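You operate a simulated robot arm through the tools that you are given. There is no shell and no other tool. Be economical: measure what you need, move in short steps, check, and stop when the job is done.

Carry out the task below with a simulated robot arm. There is one attempt and no reset: what you move stays moved.

TASK
Finish the top edge of the film on glass one.
Fine: run the glass down 5 cm and switch the car off first, then push the water out with the blue squeegee and put it back; the glass ends 5 cm down. Set down upright: what you pick out.

Only the result counts: the job must be done as asked and must still hold three seconds after the hand-in. Knocking over, shifting, dropping, spilling or breaking anything else fails it.

THE ROBOT
A 7-joint arm with a three-finger gripper on a trunk, on a base that drives. Base frame: it is fixed to the floor where the robot stands at the start and does not move with it; the origin is under the middle of the robot, x ahead of it, y to its left, z up. Units: mm, degrees, N and s.
With the tool pointing down near the work surface it reaches from about 480 to 920 mm from the robot's upright axis, wherever it stands. Its first joint turns from -166.0 to 166.0 degrees. Places, roughly: long film two [1500, 2250, 1000]. Payload 2.69 kg.
The tool frame sits at the grasp point between the pads (the TCP): z along the fingers, y along the line on which they close. The tips reach 29 mm beyond it. The gripper opens to 120 mm. The gripper's body begins 78 mm behind the TCP.
Orientation is told as [roll, pitch, yaw] about the base's x, y, z axes, in that order, counted from this pose: with the fingers straight down and closing along the base's y, the tool's x points along the base's -x, its y along +y and its z along -z.

THE INTERFACE
- The arm moves only by the tool arm_command. Its argument "steps" is a list of rows, each an object (a shift or turn left out is 0, a gripper value left out holds the last) with "translation": the shift along the base's x, y, z in units of 30 mm (1.0 is 30 mm), a list of three; "angular": the turn, a rotation vector about the base's x, y, z in units of 6 degrees (1.0 is 6 degrees), a list of three. In form: [{"translation": [tx, ty, tz], "angular": [rx, ry, rz]}, ...]. A call has 1 to 10 rows; each row shifts and turns the commanded pose from where the row before left it. "gripper" is the closure, from 0 (fully open) to 1 (shut), set as the call begins (left out, the last holds). A call with a number of a shift or a turn outside -1 to 1 is refused whole. Each row takes 0.2 s and may step no farther than 50 mm and 8.6 degrees from the row before; otherwise, or with a gripper value out of range, the whole call is refused. A pose out of reach is approached as far as the arm can. The call stops where the force on the tool passes 90 N (or 10 N more than at its start, if that is more) or the arm is blocked; 0.2 s more then pass. Each finger halts on what it meets, pressing with about 31 N; the grip force reading is that of the motor and also rises with nothing between the fingers. The clock runs only during rows and for 0.2 s after the last one: add rows that do not move to give the fingers time. It gives the time, the measured TCP pose, the force on the tool (base axes), the opening and the grip force at its end, in the units of the frame above (readings bear some noise), with the torque about the TCP (base axes, N m) and any sound that the robot's microphone picked up.
- Cameras (640 x 400 px; columns grow to the right, rows downward): "scene" is now at [202.3, 197.3, 1492]; the picture's right is [0.08, -1.00, 0.00], its down [-0.75, -0.06, -0.66] and it looks along [0.65, 0.05, -0.76] (base axes); focal length 214 px, centre (320, 200). "wrist" rides on the gripper at [63, 0, -104] in the tool frame; the picture's right is [0.00, 1.00, 0.00], its down [-0.83, 0.00, -0.56] and it looks along [-0.56, 0.00, 0.83] (tool axes); focal length 275 px, centre (320, 200). There is no depth. A picture from a camera that has moved, and an enlarged one, comes with that camera's place and axes in the base frame and with its lens.
- get_image(camera): a new picture of that camera. It takes no simulated time.
- move_column(by): slides the trunk up (or, below 0, down) by that many mm; the arm and the scene camera ride with it, the base frame stays. It gives what a move gives, with no picture.
- roll_base(legs): drives the robot by 1 to 6 legs, each [ahead, left, turn to the left] in mm, mm and degrees, along the robot's own axes; the way and the turn of a leg run together, so that a leg with both is an arc; at most 1500 mm and 180 degrees a leg. The arm and the cameras ride along, it lands a little off, and it stops where it bumps. It gives what a move gives.
- turn_head(pan, tilt): turns the head with the scene camera to pan (to the left, within 143 degrees either way) and tilt (down, from -29 to 69), counted from straight ahead of the robot. It gives what a move gives.
- close_up(camera, box): a new picture of the part [left, top, right, bottom] of that camera's present view, enlarged. It takes no simulated time.
- sign_off(): hands the job in; it is judged then, once.

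Go step by step. Nothing tells you exact positions but the pictures and the camera data: compare them with the known pose of the tool, close in by small moves and look again before you grip or let go. The budget is 120 turns and 98 pictures, counting those below and the enlarged ones. Unless the task says otherwise, let go and move clear before handing in, and close with one line.

The tools are called after "Request:" by a JSON object that holds its "name" and its "arguments". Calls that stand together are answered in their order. arm_command: Moves the arm, as the interface text tells. Its arguments: {"type":"object","properties":{"steps":{"type":"array"},"gripper":{"type":"number"}},"required":["steps"]} The other tools are called the same way: move_column (by) slides the trunk up or down; roll_base (legs) drives the base; turn_head (pan, tilt) turns the head that bears the scene camera; get_image (camera) takes a picture; close_up (camera, box) takes an enlarged picture of a part of a camera's view; sign_off () hands the job in.

At the start:

```text
clock: 0.0
tcp_pos: [567.4, -127.3, 1441.8]
tool_rot: [0.0, 0.1, 0.1]
force: [0.8, 0.1, 0.5]
torque: [0.0, -0.02, 0.02]
opening: 119.9
gripper_force: 0.0
trunk travel left (down, up): [-500.0, 86.0]
robot x, y, heading: [0.1, -1.7, 0.1]
head pan, tilt: [4.7, 49.1]
```

scene: 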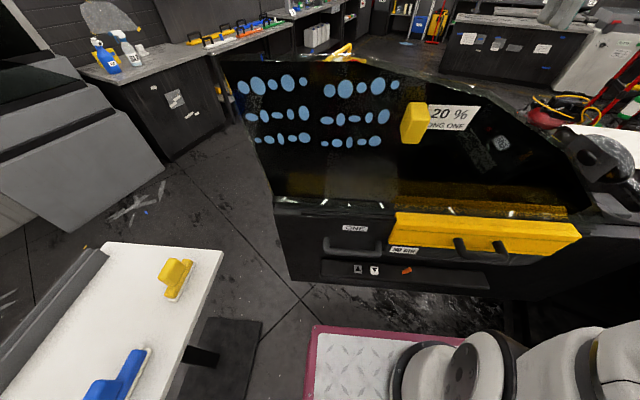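
wrist: 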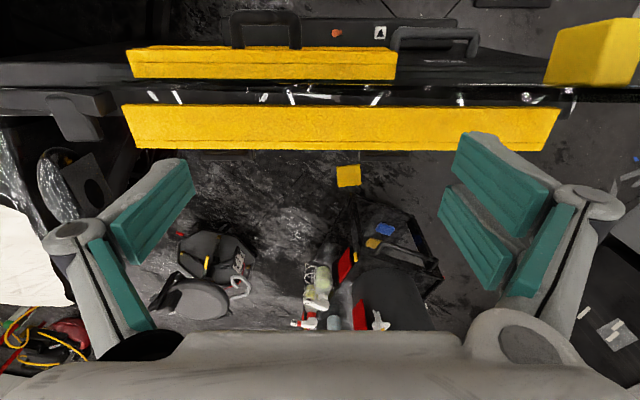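

I see a car door with a glass (film, water beads, a yellow thing on it), window switches below, and a side table with a yellow and a blue squeegee. I'll look closer first.

Request:
{"name": "close_up", "arguments": {"camera": "scene", "box": [220, 50, 420, 175]}}

Request:
{"name": "close_up", "arguments": {"camera": "scene", "box": [380, 60, 640, 222]}}

Request:
{"name": "close_up", "arguments": {"camera": "scene", "box": [280, 190, 480, 315]}}

Request:
{"name": "close_up", "arguments": {"camera": "scene", "box": [0, 230, 272, 400]}}

Request:
{"name": "turn_head", "arguments": {"pan": 80, "tilt": 40}}

Request:
{"name": "get_image", "arguments": {"camera": "scene"}}

```text
3.20 times, centred on (320, 112) of scene
camera zoom: at [202.3, 197.3, 1492.0], right [0.08, -1.0, 0.0], down [-0.75, -0.06, -0.66], along [0.65, 0.05, -0.76], focal length 686 px, centre (320, 480)
```

zoom: 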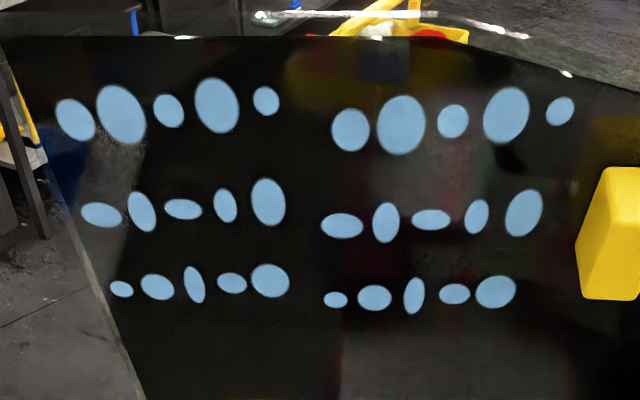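

```text
2.46 times, centred on (510, 141) of scene
camera zoom: at [202.3, 197.3, 1492.0], right [0.08, -1.0, 0.0], down [-0.75, -0.06, -0.66], along [0.65, 0.05, -0.76], focal length 528 px, centre (-148, 345)
```

zoom: 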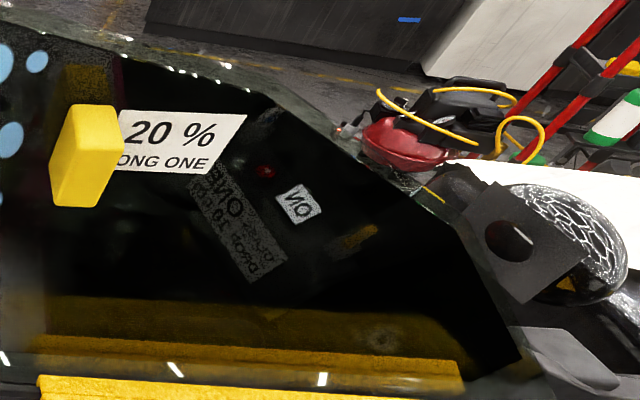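

```text
3.20 times, centred on (380, 252) of scene
camera zoom: at [202.3, 197.3, 1492.0], right [0.08, -1.0, 0.0], down [-0.75, -0.06, -0.66], along [0.65, 0.05, -0.76], focal length 686 px, centre (128, 32)
```

zoom: 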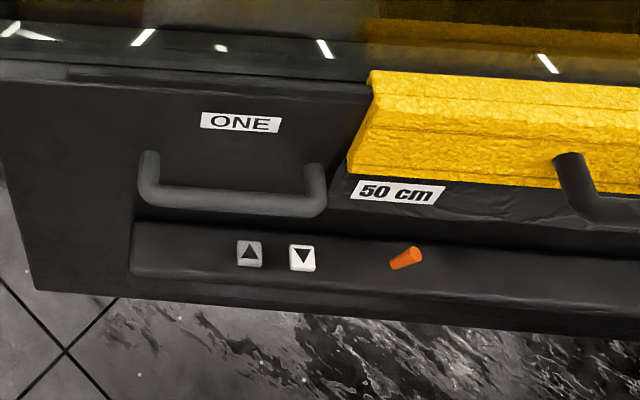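

```text
2.35 times, centred on (136, 315) of scene
camera zoom: at [202.3, 197.3, 1492.0], right [0.08, -1.0, 0.0], down [-0.75, -0.06, -0.66], along [0.65, 0.05, -0.76], focal length 505 px, centre (753, -71)
```

zoom: 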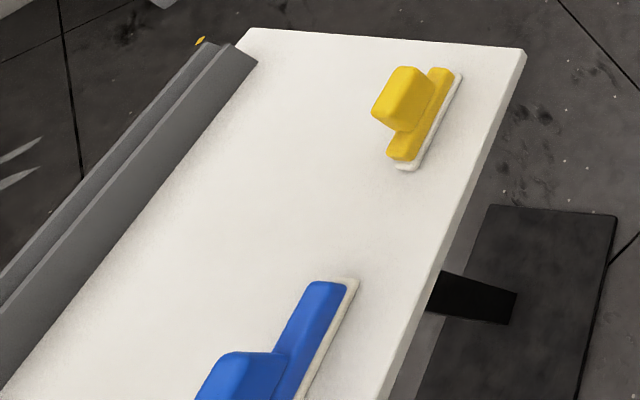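

```text
clock: 1.5
tcp_pos: [567.6, -128.8, 1440.6]
tool_rot: [0.1, 0.0, -0.1]
force: [-0.5, 0.1, 0.3]
torque: [-0.01, 0.02, -0.01]
opening: 120.2
gripper_force: 0.0
trunk travel left (down, up): [-500.0, 86.0]
robot x, y, heading: [-3.0, -0.7, -0.3]
head pan, tilt: [80.0, 40.0]
```

```text
91 pictures are left
camera scene: at [139.5, 274.6, 1504.9], right [0.98, -0.17, 0.0], down [-0.11, -0.63, -0.77], along [0.13, 0.75, -0.64], focal length 214 px, centre (320, 200)
```

scene: 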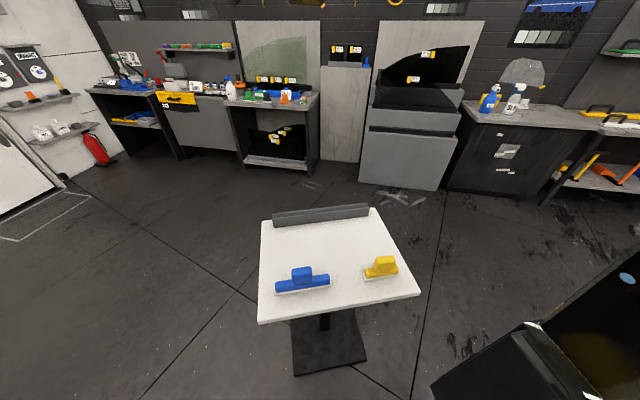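

The table to the left holds both squeegees. Next I look at the other side, for the car's on/off switch and anything else around.

Request:
{"name": "turn_head", "arguments": {"pan": -30, "tilt": 40}}

Request:
{"name": "get_image", "arguments": {"camera": "scene"}}

Request:
{"name": "turn_head", "arguments": {"pan": -100, "tilt": 40}}

Request:
{"name": "get_image", "arguments": {"camera": "scene"}}

Request:
{"name": "close_up", "arguments": {"camera": "wrist", "box": [120, 0, 500, 238]}}

Request:
{"name": "close_up", "arguments": {"camera": "wrist", "box": [140, 150, 460, 350]}}

```text
clock: 3.4
tcp_pos: [567.0, -129.0, 1440.5]
tool_rot: [-0.1, 0.1, 0.0]
force: [0.1, 0.1, -0.2]
torque: [0.01, 0.01, 0.04]
opening: 120.1
gripper_force: 0.0
trunk travel left (down, up): [-500.0, 86.0]
robot x, y, heading: [-1.9, -1.3, -0.2]
head pan, tilt: [-30.0, 40.0]
```

```text
90 pictures are left
camera scene: at [198.4, 148.4, 1504.9], right [-0.5, -0.87, 0.0], down [-0.56, 0.32, -0.77], along [0.66, -0.38, -0.64], focal length 214 px, centre (320, 200)
```

scene: 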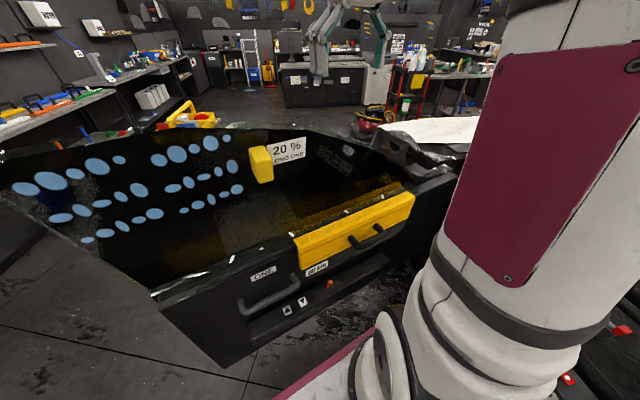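

```text
clock: 4.8
tcp_pos: [567.7, -128.9, 1442.4]
tool_rot: [0.0, 0.1, 0.0]
force: [-0.2, 0.3, 0.5]
torque: [-0.02, -0.03, 0.02]
opening: 120.0
gripper_force: 0.0
trunk travel left (down, up): [-500.0, 86.0]
robot x, y, heading: [0.6, -2.1, -0.0]
head pan, tilt: [-100.0, 40.0]
```

```text
89 pictures are left
camera scene: at [110.0, 107.2, 1504.9], right [-0.98, 0.17, 0.0], down [0.11, 0.63, -0.77], along [-0.13, -0.75, -0.64], focal length 214 px, centre (320, 200)
```

scene: 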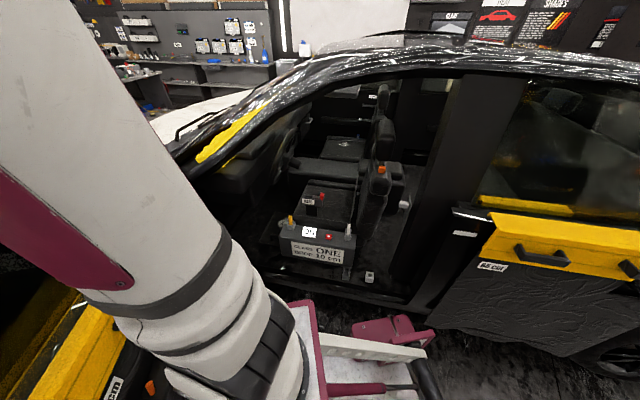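

```text
1.68 times, centred on (310, 119) of wrist
camera zoom: at [504.8, -128.7, 1545.8], right [0.0, 1.0, 0.0], down [0.83, 0.0, 0.56], along [0.56, 0.0, -0.83], focal length 463 px, centre (337, 336)
```

zoom: 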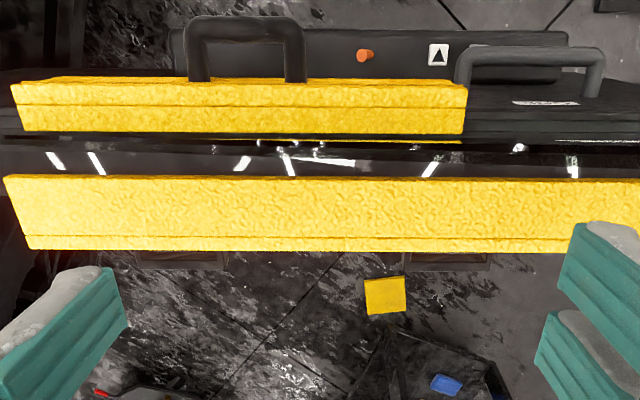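

```text
2.00 times, centred on (300, 250) of wrist
camera zoom: at [504.8, -128.7, 1545.8], right [0.0, 1.0, 0.0], down [0.83, 0.0, 0.56], along [0.56, 0.0, -0.83], focal length 551 px, centre (360, 100)
```

zoom: 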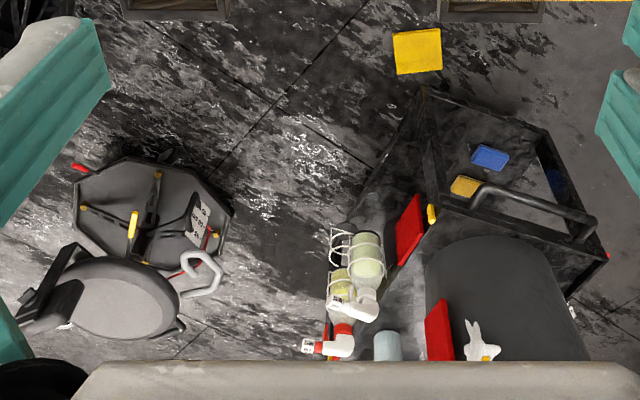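

The car's switch panel seems to be to the right inside the cabin. I zoom in on it.

Request:
{"name": "close_up", "arguments": {"camera": "scene", "box": [260, 170, 420, 290]}}

Request:
{"name": "close_up", "arguments": {"camera": "scene", "box": [270, 215, 370, 278]}}

```text
3.33 times, centred on (340, 230) of scene
camera zoom: at [110.0, 107.2, 1504.9], right [-0.98, 0.17, 0.0], down [0.11, 0.63, -0.77], along [-0.13, -0.75, -0.64], focal length 715 px, centre (253, 100)
```

zoom: 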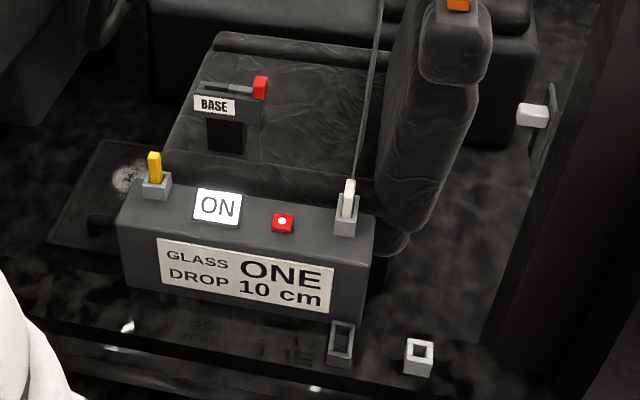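

```text
6.35 times, centred on (320, 246) of scene
camera zoom: at [110.0, 107.2, 1504.9], right [-0.98, 0.17, 0.0], down [0.11, 0.63, -0.77], along [-0.13, -0.75, -0.64], focal length 1362 px, centre (320, -95)
```

zoom: 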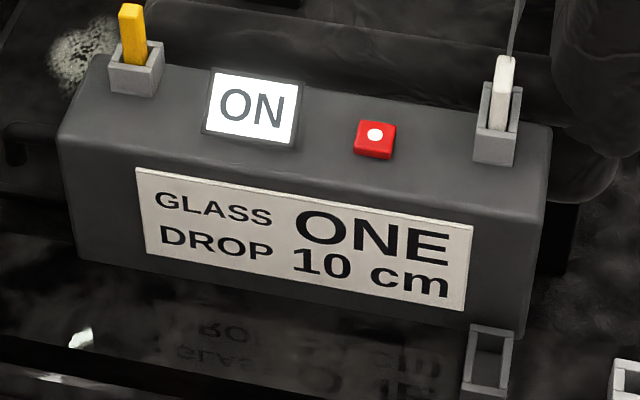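

The red button next to the "ON" display is in the cabin to my right; the window's down button is about [540, 22, 725]. I'll close the gripper, draw back from the glass and come lower to see the buttons better.

Request:
{"name": "arm_command", "arguments": {"steps": [{"translation": [-0.5, 1, 0]}, {"translation": [-0.5, 1, 0]}, {"translation": [-0.5, 1, 0]}, {"translation": [-0.5, 1, 0]}, {"translation": [0, 0, 0]}, {"translation": [0, 0, 0]}], "gripper": 1}}

Request:
{"name": "move_column", "arguments": {"by": -350}}

Request:
{"name": "turn_head", "arguments": {"pan": -10, "tilt": 40}}

Request:
{"name": "get_image", "arguments": {"camera": "scene"}}

Request:
{"name": "get_image", "arguments": {"camera": "wrist"}}

```text
clock: 6.2
tcp_pos: [507.8, -9.8, 1441.6]
tool_rot: [0.0, 0.0, 0.1]
force: [0.6, -0.4, 0.6]
torque: [-0.02, -0.01, -0.01]
opening: 0.0
gripper_force: 28.6
trunk travel left (down, up): [-500.0, 86.0]
robot x, y, heading: [1.9, -0.5, 0.1]
head pan, tilt: [-100.0, 40.0]
```

```text
clock: 8.0
tcp_pos: [518.1, -9.9, 1270.6]
tool_rot: [-0.2, -2.9, -0.1]
force: [11.7, -2.3, 60.5]
torque: [1.14, -0.92, -0.2]
opening: 0.2
gripper_force: 28.6
trunk travel left (down, up): [-317.0, 269.0]
robot x, y, heading: [0.4, -3.0, 0.1]
head pan, tilt: [-100.0, 40.0]
stopped: the force on the tool passed its limit at 122 N (the readings are from after the stop); the commanded pose is now the measured one
```

```text
clock: 9.7
tcp_pos: [515.3, -9.1, 1271.1]
tool_rot: [-0.1, -2.4, 0.0]
force: [4.2, -6.2, 63.8]
torque: [1.6, -1.58, -0.28]
opening: 0.0
gripper_force: 29.0
trunk travel left (down, up): [-317.0, 269.0]
robot x, y, heading: [0.6, 0.7, 0.0]
head pan, tilt: [-10.0, 40.0]
```

```text
84 pictures are left
camera scene: at [330.0, 175.7, 1322.5], right [-0.17, -0.98, 0.0], down [-0.63, 0.11, -0.77], along [0.75, -0.13, -0.64], focal length 214 px, centre (320, 200)
```

scene: 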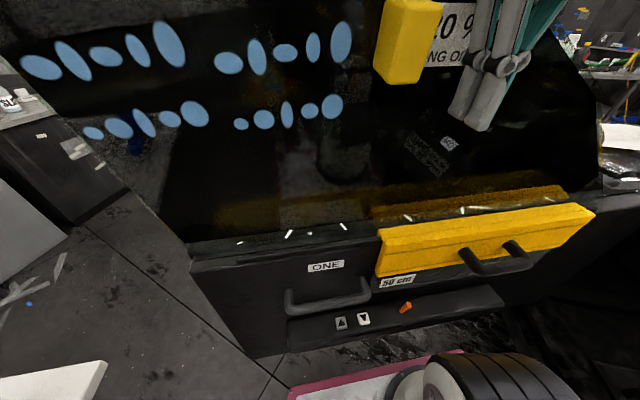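

```text
83 pictures are left
camera wrist: at [447.9, -9.2, 1371.6], right [0.0, 1.0, 0.0], down [0.81, 0.0, 0.59], along [0.59, 0.0, -0.81], focal length 275 px, centre (320, 200)
```

wrist: 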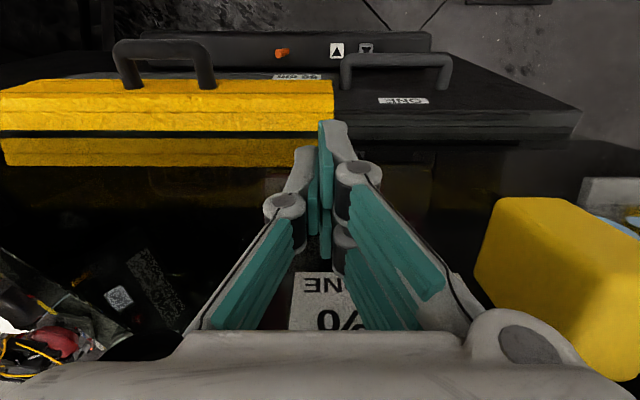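

The tool met something on the way down (60 N up). I look closer before moving.

Request:
{"name": "close_up", "arguments": {"camera": "wrist", "box": [180, 100, 500, 300]}}

Request:
{"name": "close_up", "arguments": {"camera": "scene", "box": [360, 0, 616, 160]}}

```text
2.00 times, centred on (340, 200) of wrist
camera zoom: at [447.9, -9.2, 1371.6], right [0.0, 1.0, 0.0], down [0.81, 0.0, 0.59], along [0.59, 0.0, -0.81], focal length 551 px, centre (280, 200)
```

zoom: 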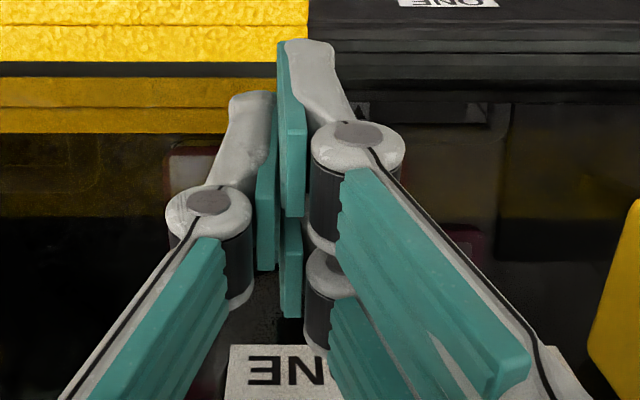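

```text
2.50 times, centred on (488, 80) of scene
camera zoom: at [330.0, 175.7, 1322.5], right [-0.17, -0.98, 0.0], down [-0.63, 0.11, -0.77], along [0.75, -0.13, -0.64], focal length 536 px, centre (-100, 500)
```

zoom: 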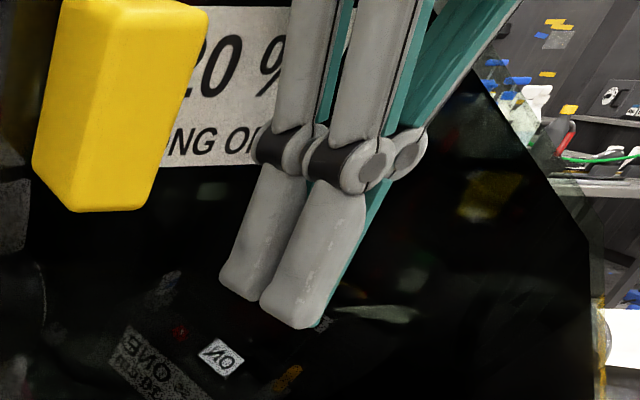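

The palm has come to rest on the glass's top edge (about x 545, z 1350): the glass leans toward me. I lift off, back the arm away from it, and then lower.

Request:
{"name": "move_column", "arguments": {"by": 60}}

Request:
{"name": "arm_command", "arguments": {"steps": [{"translation": [-1, 0, 0]}, {"translation": [-1, 0, 0], "angular": [0, -0.4, 0]}, {"translation": [-0.3, 0, 0]}, {"translation": [0, 0, 0]}]}}

Request:
{"name": "get_image", "arguments": {"camera": "wrist"}}

Request:
{"name": "get_image", "arguments": {"camera": "scene"}}

```text
clock: 10.7
tcp_pos: [514.5, -9.3, 1326.7]
tool_rot: [0.0, -2.0, -0.1]
force: [0.4, 0.0, 0.3]
torque: [0.01, -0.02, 0.02]
opening: 0.0
gripper_force: 28.5
trunk travel left (down, up): [-377.0, 209.0]
robot x, y, heading: [-1.8, -0.2, 0.2]
head pan, tilt: [-10.0, 40.0]
```

```text
clock: 11.7
tcp_pos: [446.2, -9.3, 1326.4]
tool_rot: [-0.1, -4.5, -0.1]
force: [-1.3, 0.0, 0.2]
torque: [0.02, -0.01, -0.02]
opening: 0.2
gripper_force: 28.8
trunk travel left (down, up): [-377.0, 209.0]
robot x, y, heading: [3.1, 1.1, 0.0]
head pan, tilt: [-10.0, 40.0]
```

```text
80 pictures are left
camera wrist: at [375.5, -7.8, 1425.8], right [0.0, 1.0, 0.0], down [0.79, 0.0, 0.62], along [0.62, 0.0, -0.79], focal length 275 px, centre (320, 200)
```

wrist: 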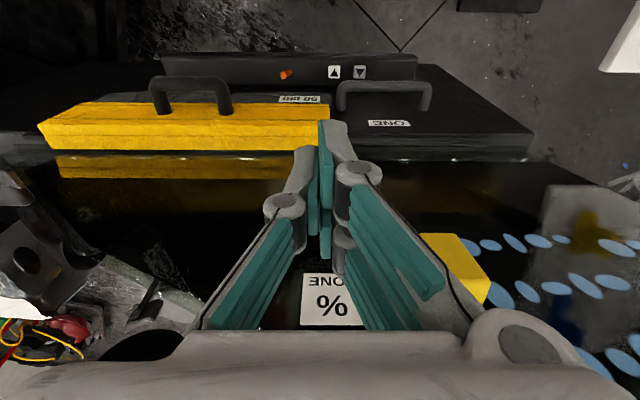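

```text
79 pictures are left
camera scene: at [301.3, 176.1, 1381.7], right [-0.17, -0.98, 0.0], down [-0.63, 0.11, -0.77], along [0.75, -0.13, -0.64], focal length 214 px, centre (320, 200)
```

scene: 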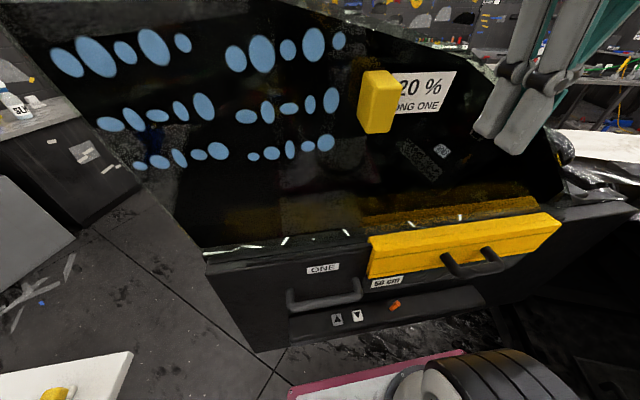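

Now I check what's behind the robot, since backing up would give the arm room.

Request:
{"name": "turn_head", "arguments": {"pan": 143, "tilt": 45}}

Request:
{"name": "get_image", "arguments": {"camera": "scene"}}

Request:
{"name": "turn_head", "arguments": {"pan": -135, "tilt": 45}}

Request:
{"name": "get_image", "arguments": {"camera": "scene"}}

```text
clock: 14.1
tcp_pos: [446.6, -9.0, 1327.1]
tool_rot: [-0.1, -4.4, -0.1]
force: [-0.6, -0.6, -0.2]
torque: [0.04, 0.01, 0.02]
opening: 0.0
gripper_force: 28.2
trunk travel left (down, up): [-377.0, 209.0]
robot x, y, heading: [5.9, -0.6, 0.1]
head pan, tilt: [143.0, 45.0]
```

```text
78 pictures are left
camera scene: at [152.6, 239.8, 1374.4], right [0.6, 0.8, 0.0], down [0.56, -0.43, -0.71], along [-0.56, 0.43, -0.71], focal length 214 px, centre (320, 200)
```

scene: 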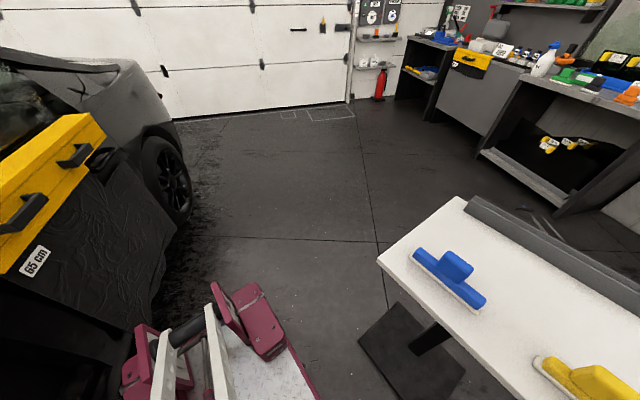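

```text
clock: 17.9
tcp_pos: [444.8, -8.4, 1326.3]
tool_rot: [-0.1, -4.4, -0.1]
force: [-0.3, -0.5, -0.4]
torque: [-0.02, 0.02, 0.03]
opening: 0.3
gripper_force: 28.9
trunk travel left (down, up): [-377.0, 209.0]
robot x, y, heading: [0.8, 0.2, -0.0]
head pan, tilt: [-135.0, 45.0]
```

```text
77 pictures are left
camera scene: at [160.0, 133.4, 1374.4], right [-0.71, 0.71, 0.0], down [0.5, 0.5, -0.71], along [-0.5, -0.5, -0.71], focal length 214 px, centre (320, 200)
```

scene: 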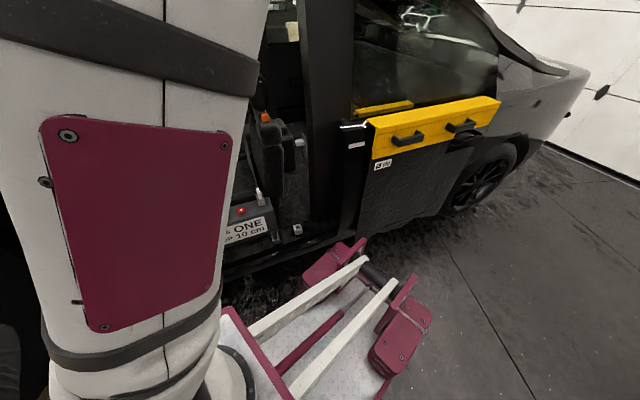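

Behind is free. I back up 250 mm, then extend the arm over the down button.

Request:
{"name": "roll_base", "arguments": {"legs": [[-250, 0, 0]]}}

Request:
{"name": "turn_head", "arguments": {"pan": -5, "tilt": 45}}

Request:
{"name": "move_column", "arguments": {"by": -350}}

Request:
{"name": "get_image", "arguments": {"camera": "scene"}}

Request:
{"name": "get_image", "arguments": {"camera": "wrist"}}

```text
clock: 19.2
tcp_pos: [313.0, -7.5, 1326.7]
tool_rot: [-0.2, -4.5, -0.2]
force: [0.5, 0.2, -0.4]
torque: [-0.03, 0.0, 0.0]
opening: 0.0
gripper_force: 28.5
trunk travel left (down, up): [-377.0, 209.0]
robot x, y, heading: [-133.5, -2.8, -0.2]
head pan, tilt: [-135.0, 45.0]
stopped in leg 1: the robot was blocked; the commanded pose is now the measured one
```

```text
clock: 21.3
tcp_pos: [313.4, -7.4, 1327.4]
tool_rot: [-0.1, -4.4, -0.2]
force: [0.3, 0.2, 0.7]
torque: [0.02, 0.0, 0.01]
opening: 0.0
gripper_force: 29.0
trunk travel left (down, up): [-377.0, 209.0]
robot x, y, heading: [-133.5, -1.7, -0.1]
head pan, tilt: [-5.0, 45.0]
```

```text
clock: 24.8
tcp_pos: [313.5, -8.0, 976.8]
tool_rot: [-0.1, -4.4, 0.0]
force: [0.2, -1.1, 1.0]
torque: [0.03, 0.01, -0.01]
opening: 0.0
gripper_force: 28.3
trunk travel left (down, up): [-27.0, 559.0]
robot x, y, heading: [-130.5, 1.4, 0.0]
head pan, tilt: [-5.0, 45.0]
```

```text
76 pictures are left
camera scene: at [246.6, 183.8, 1024.7], right [-0.09, -1.0, 0.0], down [-0.7, 0.06, -0.71], along [0.7, -0.06, -0.71], focal length 214 px, centre (320, 200)
```

scene: 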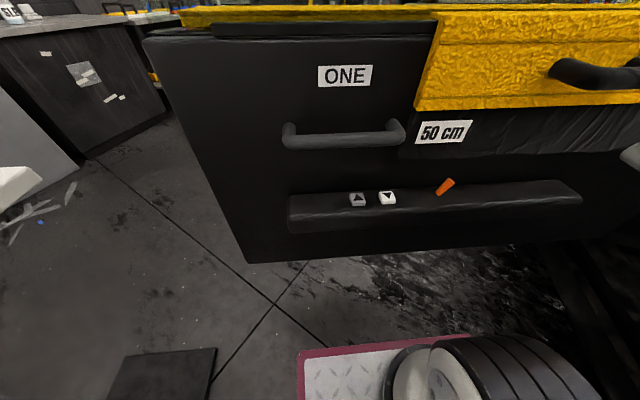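

```text
75 pictures are left
camera wrist: at [243.4, -7.7, 1076.0], right [0.0, 1.0, 0.0], down [0.79, 0.0, 0.62], along [0.62, 0.0, -0.79], focal length 275 px, centre (320, 200)
```

wrist: 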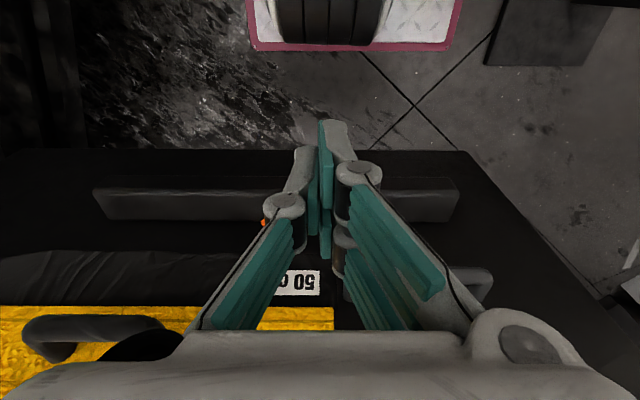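

The down button triangulates to about [540, 21, 723], with the grab handle above it (z ~870, x ≥ 515). I approach with the tool tilted so that its body stays on my side.

Request:
{"name": "arm_command", "arguments": {"steps": [{"translation": [0.8, 0.12, -0.7], "angular": [0, -1, 0]}, {"translation": [0.8, 0.12, -0.7], "angular": [0, -1, 0]}, {"translation": [0.8, 0.12, -0.7], "angular": [0, -1, 0]}, {"translation": [0.8, 0.12, -0.7], "angular": [0, -1, 0]}, {"translation": [0.8, 0.12, -0.7], "angular": [0, -1, 0]}, {"translation": [0.8, 0.12, -0.7], "angular": [0, -0.9, 0]}, {"translation": [0.8, 0.12, -0.7]}, {"translation": [0.8, 0.13, -0.5]}, {"translation": [0, 0, 0]}]}}

Request:
{"name": "get_image", "arguments": {"camera": "wrist"}}

Request:
{"name": "get_image", "arguments": {"camera": "scene"}}

```text
clock: 26.8
tcp_pos: [506.5, 20.6, 816.2]
tool_rot: [-0.1, -39.8, -0.2]
force: [-0.5, -0.1, -0.1]
torque: [-0.01, 0.0, 0.0]
opening: 0.1
gripper_force: 28.4
trunk travel left (down, up): [-27.0, 559.0]
robot x, y, heading: [-133.3, 1.2, 0.3]
head pan, tilt: [-5.0, 45.0]
```

```text
74 pictures are left
camera wrist: at [391.9, 21.8, 854.6], right [0.0, 1.0, 0.0], down [0.28, 0.0, 0.96], along [0.96, 0.0, -0.28], focal length 275 px, centre (320, 200)
```

wrist: 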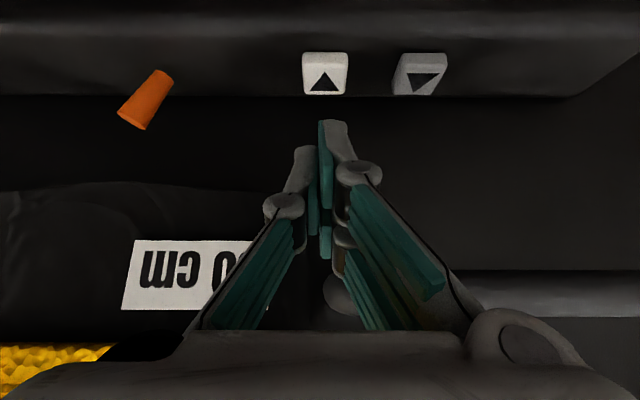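

```text
73 pictures are left
camera scene: at [246.6, 183.8, 1024.7], right [-0.09, -1.0, 0.0], down [-0.7, 0.06, -0.71], along [0.7, -0.06, -0.71], focal length 214 px, centre (320, 200)
```

scene: 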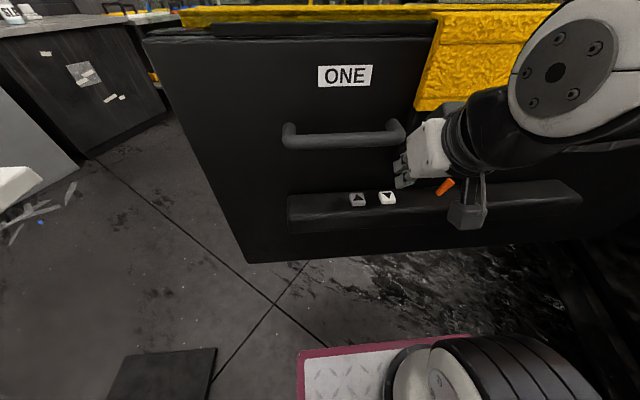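

The tip is lined up in y with the ▼ button. I come down to just above it.

Request:
{"name": "arm_command", "arguments": {"steps": [{"translation": [0.25, 0.06, -0.8]}, {"translation": [0.28, 0.02, -0.85]}, {"translation": [0.06, 0, -0.15]}]}}

Request:
{"name": "close_up", "arguments": {"camera": "wrist", "box": [240, 40, 420, 152]}}

Request:
{"name": "close_up", "arguments": {"camera": "scene", "box": [320, 140, 480, 240]}}

```text
clock: 27.6
tcp_pos: [541.9, 27.1, 791.8]
tool_rot: [-0.1, -39.7, -0.1]
force: [-0.5, 0.3, -0.1]
torque: [-0.02, -0.02, -0.01]
opening: 0.0
gripper_force: 28.8
out of reach, approached as far as the arm can: row 1, 2
trunk travel left (down, up): [-27.0, 559.0]
robot x, y, heading: [-134.0, 1.9, -0.0]
head pan, tilt: [-5.0, 45.0]
```

```text
3.56 times, centred on (330, 96) of wrist
camera zoom: at [427.8, 27.4, 831.6], right [0.0, 1.0, 0.0], down [0.28, 0.0, 0.96], along [0.96, 0.0, -0.28], focal length 979 px, centre (284, 570)
```

zoom: 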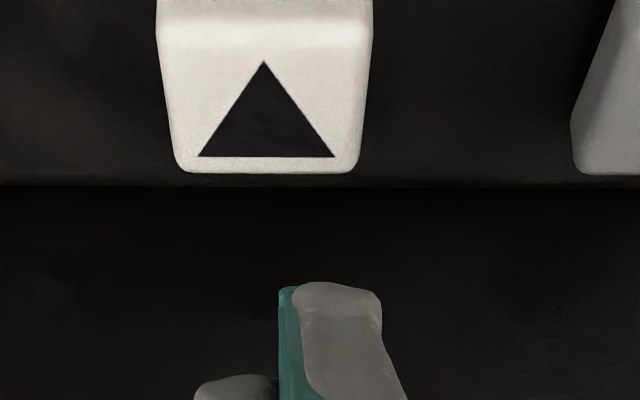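

```text
4.00 times, centred on (400, 190) of scene
camera zoom: at [246.6, 183.8, 1024.7], right [-0.09, -1.0, 0.0], down [-0.7, 0.06, -0.71], along [0.7, -0.06, -0.71], focal length 858 px, centre (0, 240)
```

zoom: 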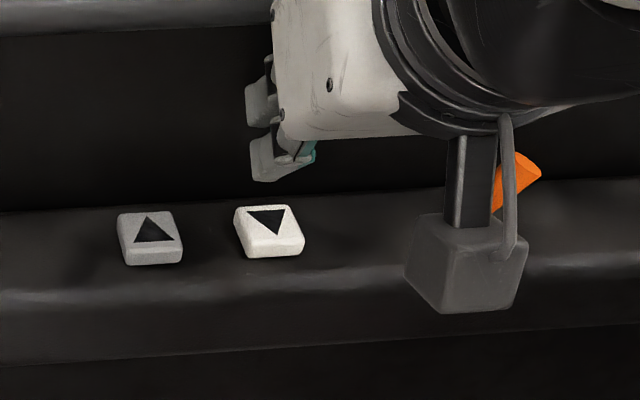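

The arm can't get that low with this much tilt. I back off a bit, reduce the tilt to ~25°, and lower the trunk the last 25 mm.

Request:
{"name": "arm_command", "arguments": {"steps": [{"translation": [-0.8, -0.1, 0], "angular": [0, 0.8, 0]}, {"translation": [-0.4, -0.05, 0], "angular": [0, 0.85, 0]}, {"translation": [0, 0, 0], "angular": [0, 0.85, 0]}, {"translation": [0, 0, 0]}]}}

Request:
{"name": "move_column", "arguments": {"by": -25}}

Request:
{"name": "arm_command", "arguments": {"steps": [{"translation": [0.3, 0, -0.1]}, {"translation": [0.2, 0, -0.1]}]}}

Request:
{"name": "close_up", "arguments": {"camera": "wrist", "box": [200, 0, 440, 150]}}

Request:
{"name": "close_up", "arguments": {"camera": "scene", "box": [320, 100, 480, 200]}}

```text
clock: 28.6
tcp_pos: [503.6, 22.6, 790.5]
tool_rot: [-0.1, -24.9, -0.1]
force: [-0.4, -0.1, -0.5]
torque: [-0.01, -0.02, 0.02]
opening: 0.2
gripper_force: 28.9
trunk travel left (down, up): [-27.0, 559.0]
robot x, y, heading: [-133.9, 2.6, 0.0]
head pan, tilt: [-5.0, 45.0]
```

```text
clock: 29.3
tcp_pos: [504.6, 20.9, 764.8]
tool_rot: [-0.1, -24.8, 0.0]
force: [0.3, 0.3, -0.3]
torque: [-0.03, 0.02, 0.0]
opening: 0.0
gripper_force: 28.9
trunk travel left (down, up): [-2.0, 584.0]
robot x, y, heading: [-136.2, -2.5, 0.1]
head pan, tilt: [-5.0, 45.0]
```

```text
clock: 29.9
tcp_pos: [519.6, 20.9, 759.0]
tool_rot: [-0.1, -24.8, -0.1]
force: [0.3, 0.3, 0.4]
torque: [-0.01, -0.01, -0.02]
opening: 0.0
gripper_force: 28.7
trunk travel left (down, up): [-2.0, 584.0]
robot x, y, heading: [-136.4, -2.4, -0.0]
head pan, tilt: [-5.0, 45.0]
```

```text
2.67 times, centred on (320, 75) of wrist
camera zoom: at [419.1, 22.1, 827.1], right [0.0, 1.0, 0.0], down [0.52, 0.0, 0.85], along [0.85, 0.0, -0.52], focal length 734 px, centre (320, 533)
```

zoom: 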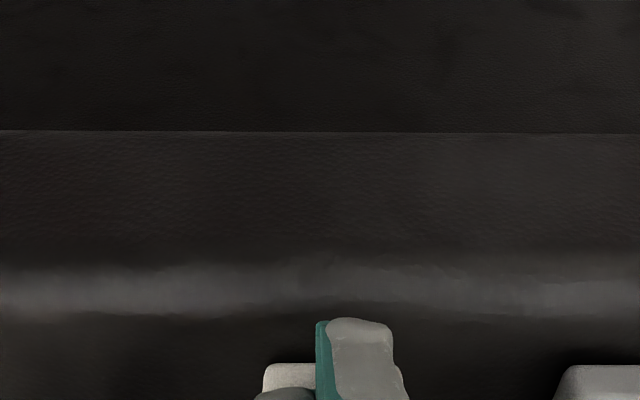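

```text
4.00 times, centred on (400, 150) of scene
camera zoom: at [244.5, 183.8, 1000.4], right [-0.09, -1.0, 0.0], down [-0.7, 0.06, -0.71], along [0.7, -0.06, -0.71], focal length 858 px, centre (0, 400)
```

zoom: 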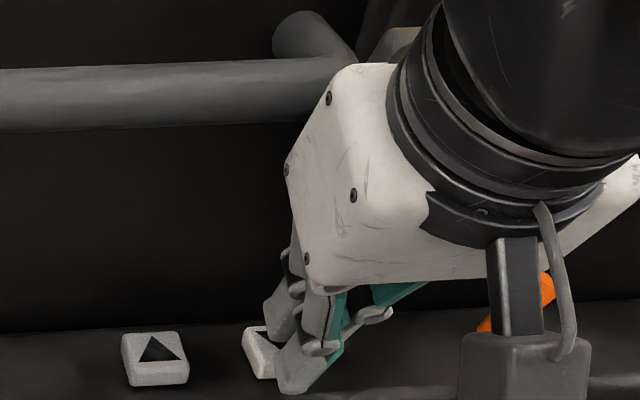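

The tip is just above the near edge of the ▼ button; I shift 14 mm deeper and press in small steps.

Request:
{"name": "arm_command", "arguments": {"steps": [{"translation": [0.46, 0.05, 0]}, {"translation": [0, 0, -0.12]}]}}

Request:
{"name": "arm_command", "arguments": {"steps": [{"translation": [0, 0, -0.1]}]}}

```text
clock: 30.2
tcp_pos: [519.6, 22.0, 759.7]
tool_rot: [-0.3, -24.3, 0.1]
force: [-49.2, -4.2, 28.2]
torque: [0.93, -5.19, 0.8]
opening: 0.1
gripper_force: 28.4
trunk travel left (down, up): [-2.0, 584.0]
robot x, y, heading: [-134.1, -1.9, -0.0]
head pan, tilt: [-5.0, 45.0]
stopped in row 1: the force on the tool passed its limit at 124 N (the readings are from after the stop); the commanded pose is now the measured one
```

```text
clock: 30.6
tcp_pos: [520.1, 21.1, 752.9]
tool_rot: [-0.3, -23.9, 0.1]
force: [-23.9, -7.6, 0.4]
torque: [0.64, -2.19, 0.31]
opening: 5.7
gripper_force: 28.5
trunk travel left (down, up): [-2.0, 584.0]
robot x, y, heading: [-129.3, 1.9, 0.0]
head pan, tilt: [-5.0, 45.0]
heard: click
```

The palm touched the handle, but a click was heard as I came down. I back off and see whether the glass moved.

Request:
{"name": "arm_command", "arguments": {"steps": [{"translation": [-0.3, 0, 0.3]}, {"translation": [-0.4, 0, 0.6]}], "gripper": 1}}

Request:
{"name": "close_up", "arguments": {"camera": "scene", "box": [320, 100, 480, 200]}}

Request:
{"name": "turn_head", "arguments": {"pan": 8, "tilt": 0}}

Request:
{"name": "get_image", "arguments": {"camera": "scene"}}

```text
clock: 31.2
tcp_pos: [501.4, 22.9, 780.9]
tool_rot: [-0.3, -24.1, 0.0]
force: [0.0, 0.0, 0.1]
torque: [0.0, 0.01, -0.03]
opening: 0.0
gripper_force: 28.7
trunk travel left (down, up): [-2.0, 584.0]
robot x, y, heading: [-130.1, 4.6, 0.2]
head pan, tilt: [-5.0, 45.0]
```

```text
4.00 times, centred on (400, 150) of scene
camera zoom: at [244.1, 183.8, 1000.3], right [-0.09, -1.0, 0.0], down [-0.7, 0.06, -0.71], along [0.7, -0.06, -0.71], focal length 858 px, centre (0, 400)
```

zoom: 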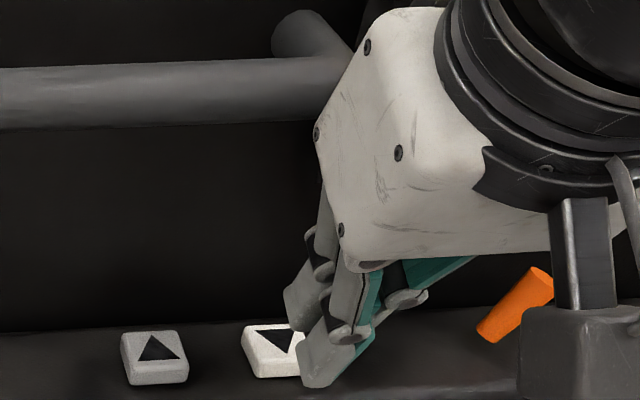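

```text
clock: 32.4
tcp_pos: [501.2, 22.7, 781.1]
tool_rot: [-0.3, -24.1, 0.0]
force: [-0.6, 0.2, -0.4]
torque: [-0.03, 0.03, -0.01]
opening: 0.0
gripper_force: 29.2
trunk travel left (down, up): [-2.0, 584.0]
robot x, y, heading: [-132.4, -0.1, -0.1]
head pan, tilt: [8.0, 0.0]
```

```text
67 pictures are left
camera scene: at [251.9, 203.3, 1071.2], right [0.14, -0.99, 0.0], down [0.0, 0.0, -1.0], along [0.99, 0.14, 0.0], focal length 214 px, centre (320, 200)
```

scene: 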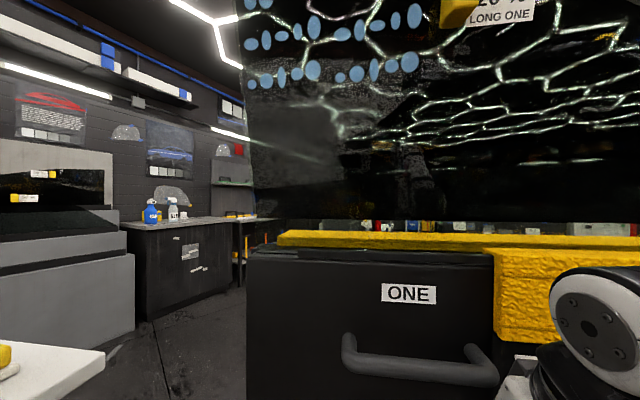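

No movement of the glass yet (beads' right-bottom one still ~z 1259). I tilt the tool sideways so that the wrist stays clear of the handle, then press properly.

Request:
{"name": "arm_command", "arguments": {"steps": [{"translation": [0, -0.1, 0], "angular": [1, 0, 0]}, {"translation": [0, -0.1, 0], "angular": [1, 0, 0]}, {"translation": [0, -0.1, 0], "angular": [1, 0, 0]}, {"translation": [0, -0.1, 0], "angular": [1, 0, 0]}, {"translation": [0, 0, 0], "angular": [1, 0, 0]}, {"translation": [0, 0, 0], "angular": [0.8, 0, 0]}, {"translation": [0.5, 0, 0]}, {"translation": [0.5, 0, -0.1]}, {"translation": [0, 0, 0]}]}}

Request:
{"name": "turn_head", "arguments": {"pan": -5, "tilt": 45}}

Request:
{"name": "close_up", "arguments": {"camera": "scene", "box": [320, 80, 512, 200]}}

Request:
{"name": "get_image", "arguments": {"camera": "wrist"}}

```text
clock: 34.4
tcp_pos: [529.2, 9.4, 777.8]
tool_rot: [37.0, -19.7, -14.3]
force: [0.6, 0.2, -0.1]
torque: [-0.02, 0.0, 0.0]
opening: 0.1
gripper_force: 28.8
trunk travel left (down, up): [-2.0, 584.0]
robot x, y, heading: [-135.8, 1.8, -0.0]
head pan, tilt: [8.0, 0.0]
```

```text
clock: 35.5
tcp_pos: [529.9, 8.2, 778.6]
tool_rot: [37.0, -19.7, -14.4]
force: [0.4, -0.5, -0.7]
torque: [0.0, 0.01, -0.01]
opening: 0.0
gripper_force: 28.7
trunk travel left (down, up): [-2.0, 584.0]
robot x, y, heading: [-136.5, 1.6, -0.1]
head pan, tilt: [-5.0, 45.0]
```

```text
3.33 times, centred on (416, 140) of scene
camera zoom: at [243.8, 183.7, 1000.4], right [-0.09, -1.0, 0.0], down [-0.7, 0.06, -0.71], along [0.7, -0.06, -0.71], focal length 715 px, centre (0, 400)
```

zoom: 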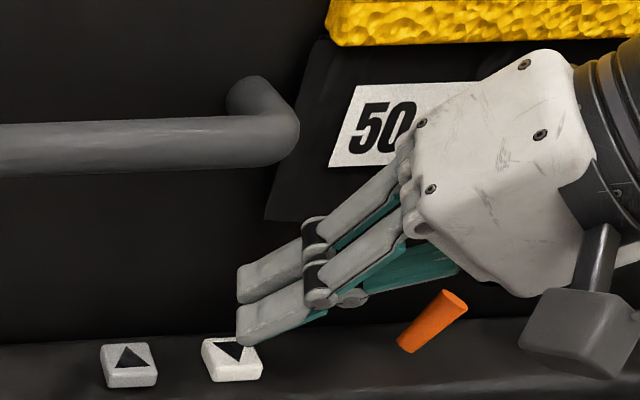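

```text
65 pictures are left
camera wrist: at [430.3, -30.1, 835.4], right [0.0, 0.82, 0.57], down [0.53, -0.48, 0.7], along [0.85, 0.3, -0.44], focal length 275 px, centre (320, 200)
```

wrist: 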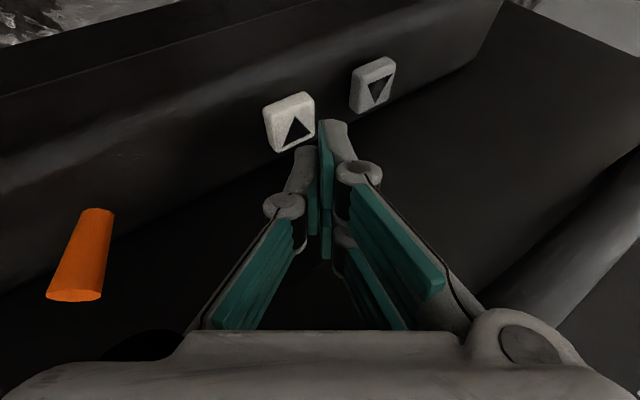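

Clearance is good now and the tip lines up. I aim the head back at the beads for measuring, and press down stepwise.

Request:
{"name": "turn_head", "arguments": {"pan": 8, "tilt": 0}}

Request:
{"name": "arm_command", "arguments": {"steps": [{"translation": [0, 0, -0.35]}, {"translation": [0, 0, -0.25]}]}}

Request:
{"name": "arm_command", "arguments": {"steps": [{"translation": [0, 0, -0.15]}]}}

Request:
{"name": "arm_command", "arguments": {"steps": [{"translation": [0, 0, -0.1]}]}}

```text
clock: 36.6
tcp_pos: [529.6, 8.2, 779.4]
tool_rot: [37.0, -19.7, -14.4]
force: [0.0, 0.0, 0.4]
torque: [-0.01, -0.01, 0.0]
opening: 0.0
gripper_force: 29.1
trunk travel left (down, up): [-2.0, 584.0]
robot x, y, heading: [-135.0, 3.4, -0.3]
head pan, tilt: [8.0, 0.0]
```

```text
clock: 37.2
tcp_pos: [529.7, 9.4, 761.2]
tool_rot: [37.0, -19.6, -14.3]
force: [0.4, 0.1, -0.4]
torque: [0.01, 0.01, -0.03]
opening: 0.0
gripper_force: 28.6
trunk travel left (down, up): [-2.0, 584.0]
robot x, y, heading: [-133.2, 0.5, -0.0]
head pan, tilt: [8.0, 0.0]
```

```text
clock: 37.6
tcp_pos: [530.8, 9.5, 756.6]
tool_rot: [36.9, -19.6, -14.3]
force: [-0.9, 0.1, 1.7]
torque: [0.04, -0.01, 0.02]
opening: 0.1
gripper_force: 28.5
trunk travel left (down, up): [-2.0, 584.0]
robot x, y, heading: [-134.5, -0.5, -0.2]
head pan, tilt: [8.0, 0.0]
heard: click
```

```text
clock: 38.0
tcp_pos: [530.4, 8.8, 753.0]
tool_rot: [37.0, -19.5, -14.4]
force: [0.5, 0.7, 4.6]
torque: [0.07, 0.01, -0.02]
opening: 0.0
gripper_force: 28.8
trunk travel left (down, up): [-2.0, 584.0]
robot x, y, heading: [-132.0, -0.1, 0.0]
head pan, tilt: [8.0, 0.0]
```

Click: the button is down. I check the glass while holding it.

Request:
{"name": "get_image", "arguments": {"camera": "scene"}}

```text
64 pictures are left
camera scene: at [251.8, 203.3, 1071.4], right [0.14, -0.99, 0.0], down [0.0, 0.0, -1.0], along [0.99, 0.14, 0.0], focal length 214 px, centre (320, 200)
```

scene: 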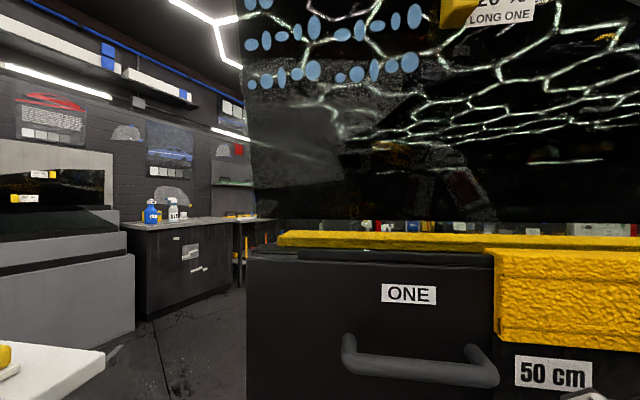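

No motion so far; I hold a little longer and a bit deeper.

Request:
{"name": "arm_command", "arguments": {"steps": [{"translation": [0, 0, -0.1]}, {"translation": [0, 0, 0]}, {"translation": [0, 0, 0]}]}}

Request:
{"name": "close_up", "arguments": {"camera": "scene", "box": [240, 0, 560, 200]}}

```text
clock: 38.8
tcp_pos: [531.0, 8.5, 750.2]
tool_rot: [37.1, -19.7, -14.4]
force: [1.8, 1.1, 18.6]
torque: [0.12, -0.07, -0.03]
opening: 0.2
gripper_force: 27.9
trunk travel left (down, up): [-2.0, 584.0]
robot x, y, heading: [-129.7, -1.3, 0.0]
head pan, tilt: [8.0, 0.0]
```

```text
2.00 times, centred on (400, 100) of scene
camera zoom: at [251.5, 203.3, 1071.5], right [0.14, -0.99, 0.0], down [0.0, 0.0, -1.0], along [0.99, 0.14, 0.0], focal length 429 px, centre (160, 400)
```

zoom: 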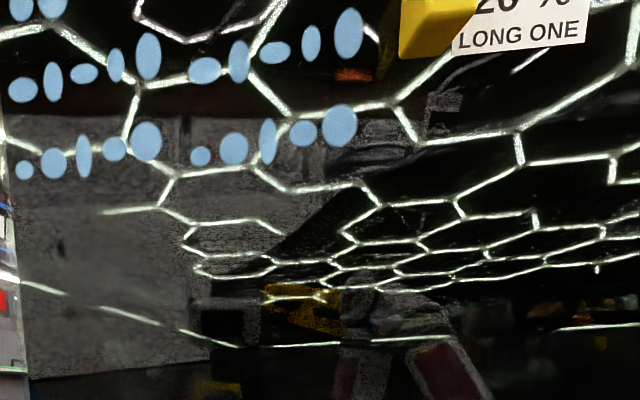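

Still not moving. I release and look again.

Request:
{"name": "arm_command", "arguments": {"steps": [{"translation": [0, 0, 0.6]}, {"translation": [0, 0, 0.5]}, {"translation": [0, 0, 0]}, {"translation": [0, 0, 0]}, {"translation": [0, 0, 0]}]}}

Request:
{"name": "close_up", "arguments": {"camera": "scene", "box": [240, 0, 560, 200]}}

Request:
{"name": "turn_head", "arguments": {"pan": 8, "tilt": -28}}

Request:
{"name": "get_image", "arguments": {"camera": "scene"}}

```text
clock: 40.0
tcp_pos: [531.0, 10.3, 782.6]
tool_rot: [37.0, -19.6, -14.3]
force: [0.5, -0.2, -0.5]
torque: [-0.02, 0.0, 0.02]
opening: 0.0
gripper_force: 28.3
trunk travel left (down, up): [-2.0, 584.0]
robot x, y, heading: [-132.8, 3.6, -0.4]
head pan, tilt: [8.0, 0.0]
```

```text
2.00 times, centred on (400, 100) of scene
camera zoom: at [251.9, 203.3, 1071.3], right [0.14, -0.99, 0.0], down [0.0, 0.0, -1.0], along [0.99, 0.14, 0.0], focal length 429 px, centre (160, 400)
```

zoom: 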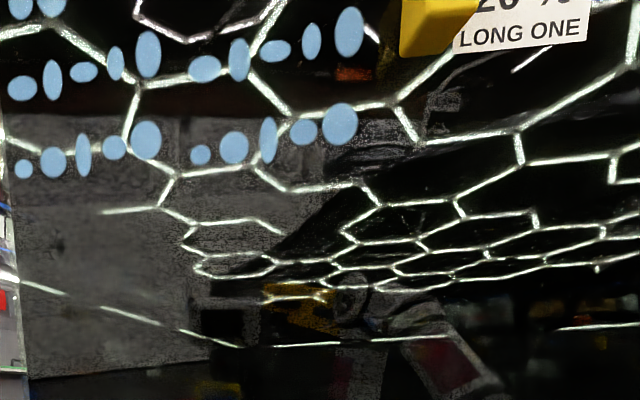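

```text
clock: 40.9
tcp_pos: [531.5, 8.8, 781.7]
tool_rot: [37.0, -19.7, -14.3]
force: [0.4, 0.0, -0.2]
torque: [0.0, -0.03, 0.01]
opening: 0.0
gripper_force: 28.5
trunk travel left (down, up): [-2.0, 584.0]
robot x, y, heading: [-135.4, 2.1, 0.2]
head pan, tilt: [8.0, -28.0]
```

```text
61 pictures are left
camera scene: at [229.9, 200.2, 1110.6], right [0.14, -0.99, 0.0], down [0.46, 0.07, -0.88], along [0.87, 0.12, 0.47], focal length 214 px, centre (320, 200)
```

scene: 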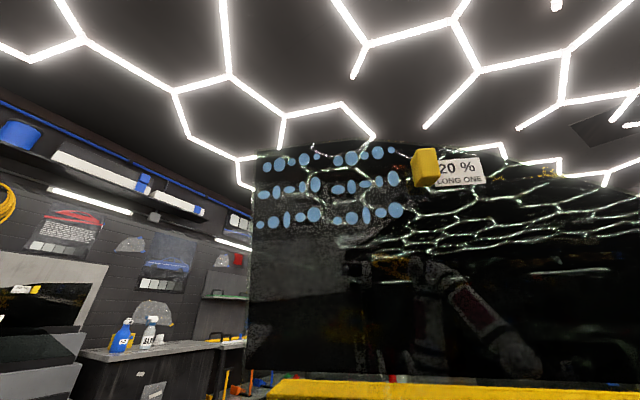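

The glass hasn't moved. I look closely at the switches and the orange peg.

Request:
{"name": "close_up", "arguments": {"camera": "wrist", "box": [40, 30, 440, 310]}}

Request:
{"name": "close_up", "arguments": {"camera": "scene", "box": [240, 130, 520, 305]}}

```text
1.43 times, centred on (240, 170) of wrist
camera zoom: at [431.3, -29.2, 839.1], right [0.0, 0.82, 0.57], down [0.53, -0.48, 0.7], along [0.85, 0.3, -0.44], focal length 393 px, centre (434, 243)
```

zoom: 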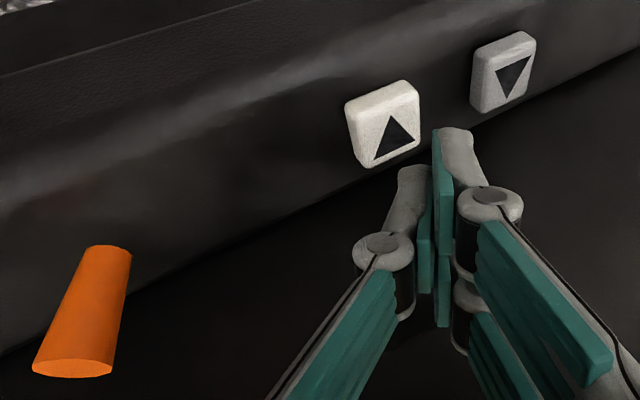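

```text
2.29 times, centred on (380, 218) of scene
camera zoom: at [229.9, 200.2, 1110.6], right [0.14, -0.99, 0.0], down [0.46, 0.07, -0.88], along [0.87, 0.12, 0.47], focal length 490 px, centre (183, 160)
```

zoom: 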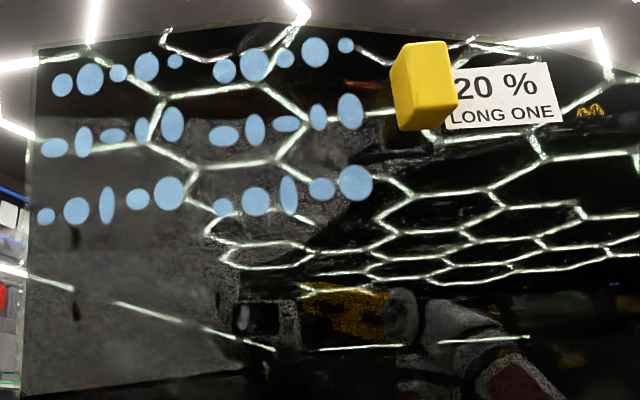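

Buttons look normal, ▼ is lit. I try again with a firm press and a longer hold, watching the glass.

Request:
{"name": "arm_command", "arguments": {"steps": [{"translation": [0, 0, -0.5]}, {"translation": [0, 0, -0.4]}, {"translation": [0.05, 0, -0.2]}, {"translation": [0, 0, -0.1]}, {"translation": [0, 0, 0]}, {"translation": [0, 0, 0]}, {"translation": [0, 0, 0]}, {"translation": [0, 0, 0]}, {"translation": [0, 0, 0]}]}}

Request:
{"name": "close_up", "arguments": {"camera": "scene", "box": [240, 130, 520, 305]}}

```text
clock: 42.9
tcp_pos: [530.6, 10.5, 747.9]
tool_rot: [37.1, -19.7, -14.3]
force: [2.1, 0.2, 31.4]
torque: [0.17, -0.08, -0.03]
opening: 6.0
gripper_force: 28.7
trunk travel left (down, up): [-2.0, 584.0]
robot x, y, heading: [-133.0, -1.9, 0.0]
head pan, tilt: [8.0, -28.0]
heard: click
```

```text
2.29 times, centred on (380, 218) of scene
camera zoom: at [229.2, 200.2, 1110.9], right [0.14, -0.99, 0.0], down [0.47, 0.07, -0.88], along [0.87, 0.12, 0.47], focal length 490 px, centre (183, 160)
```

zoom: 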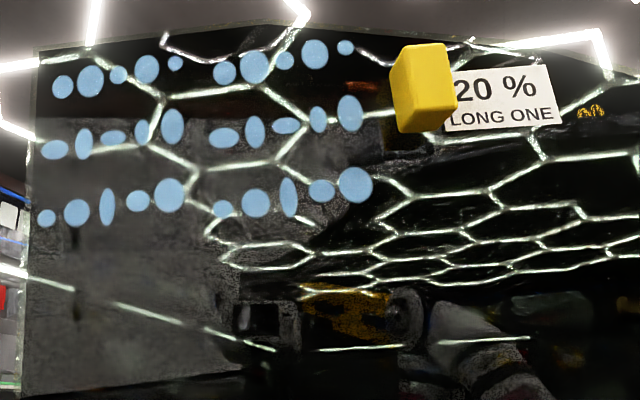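

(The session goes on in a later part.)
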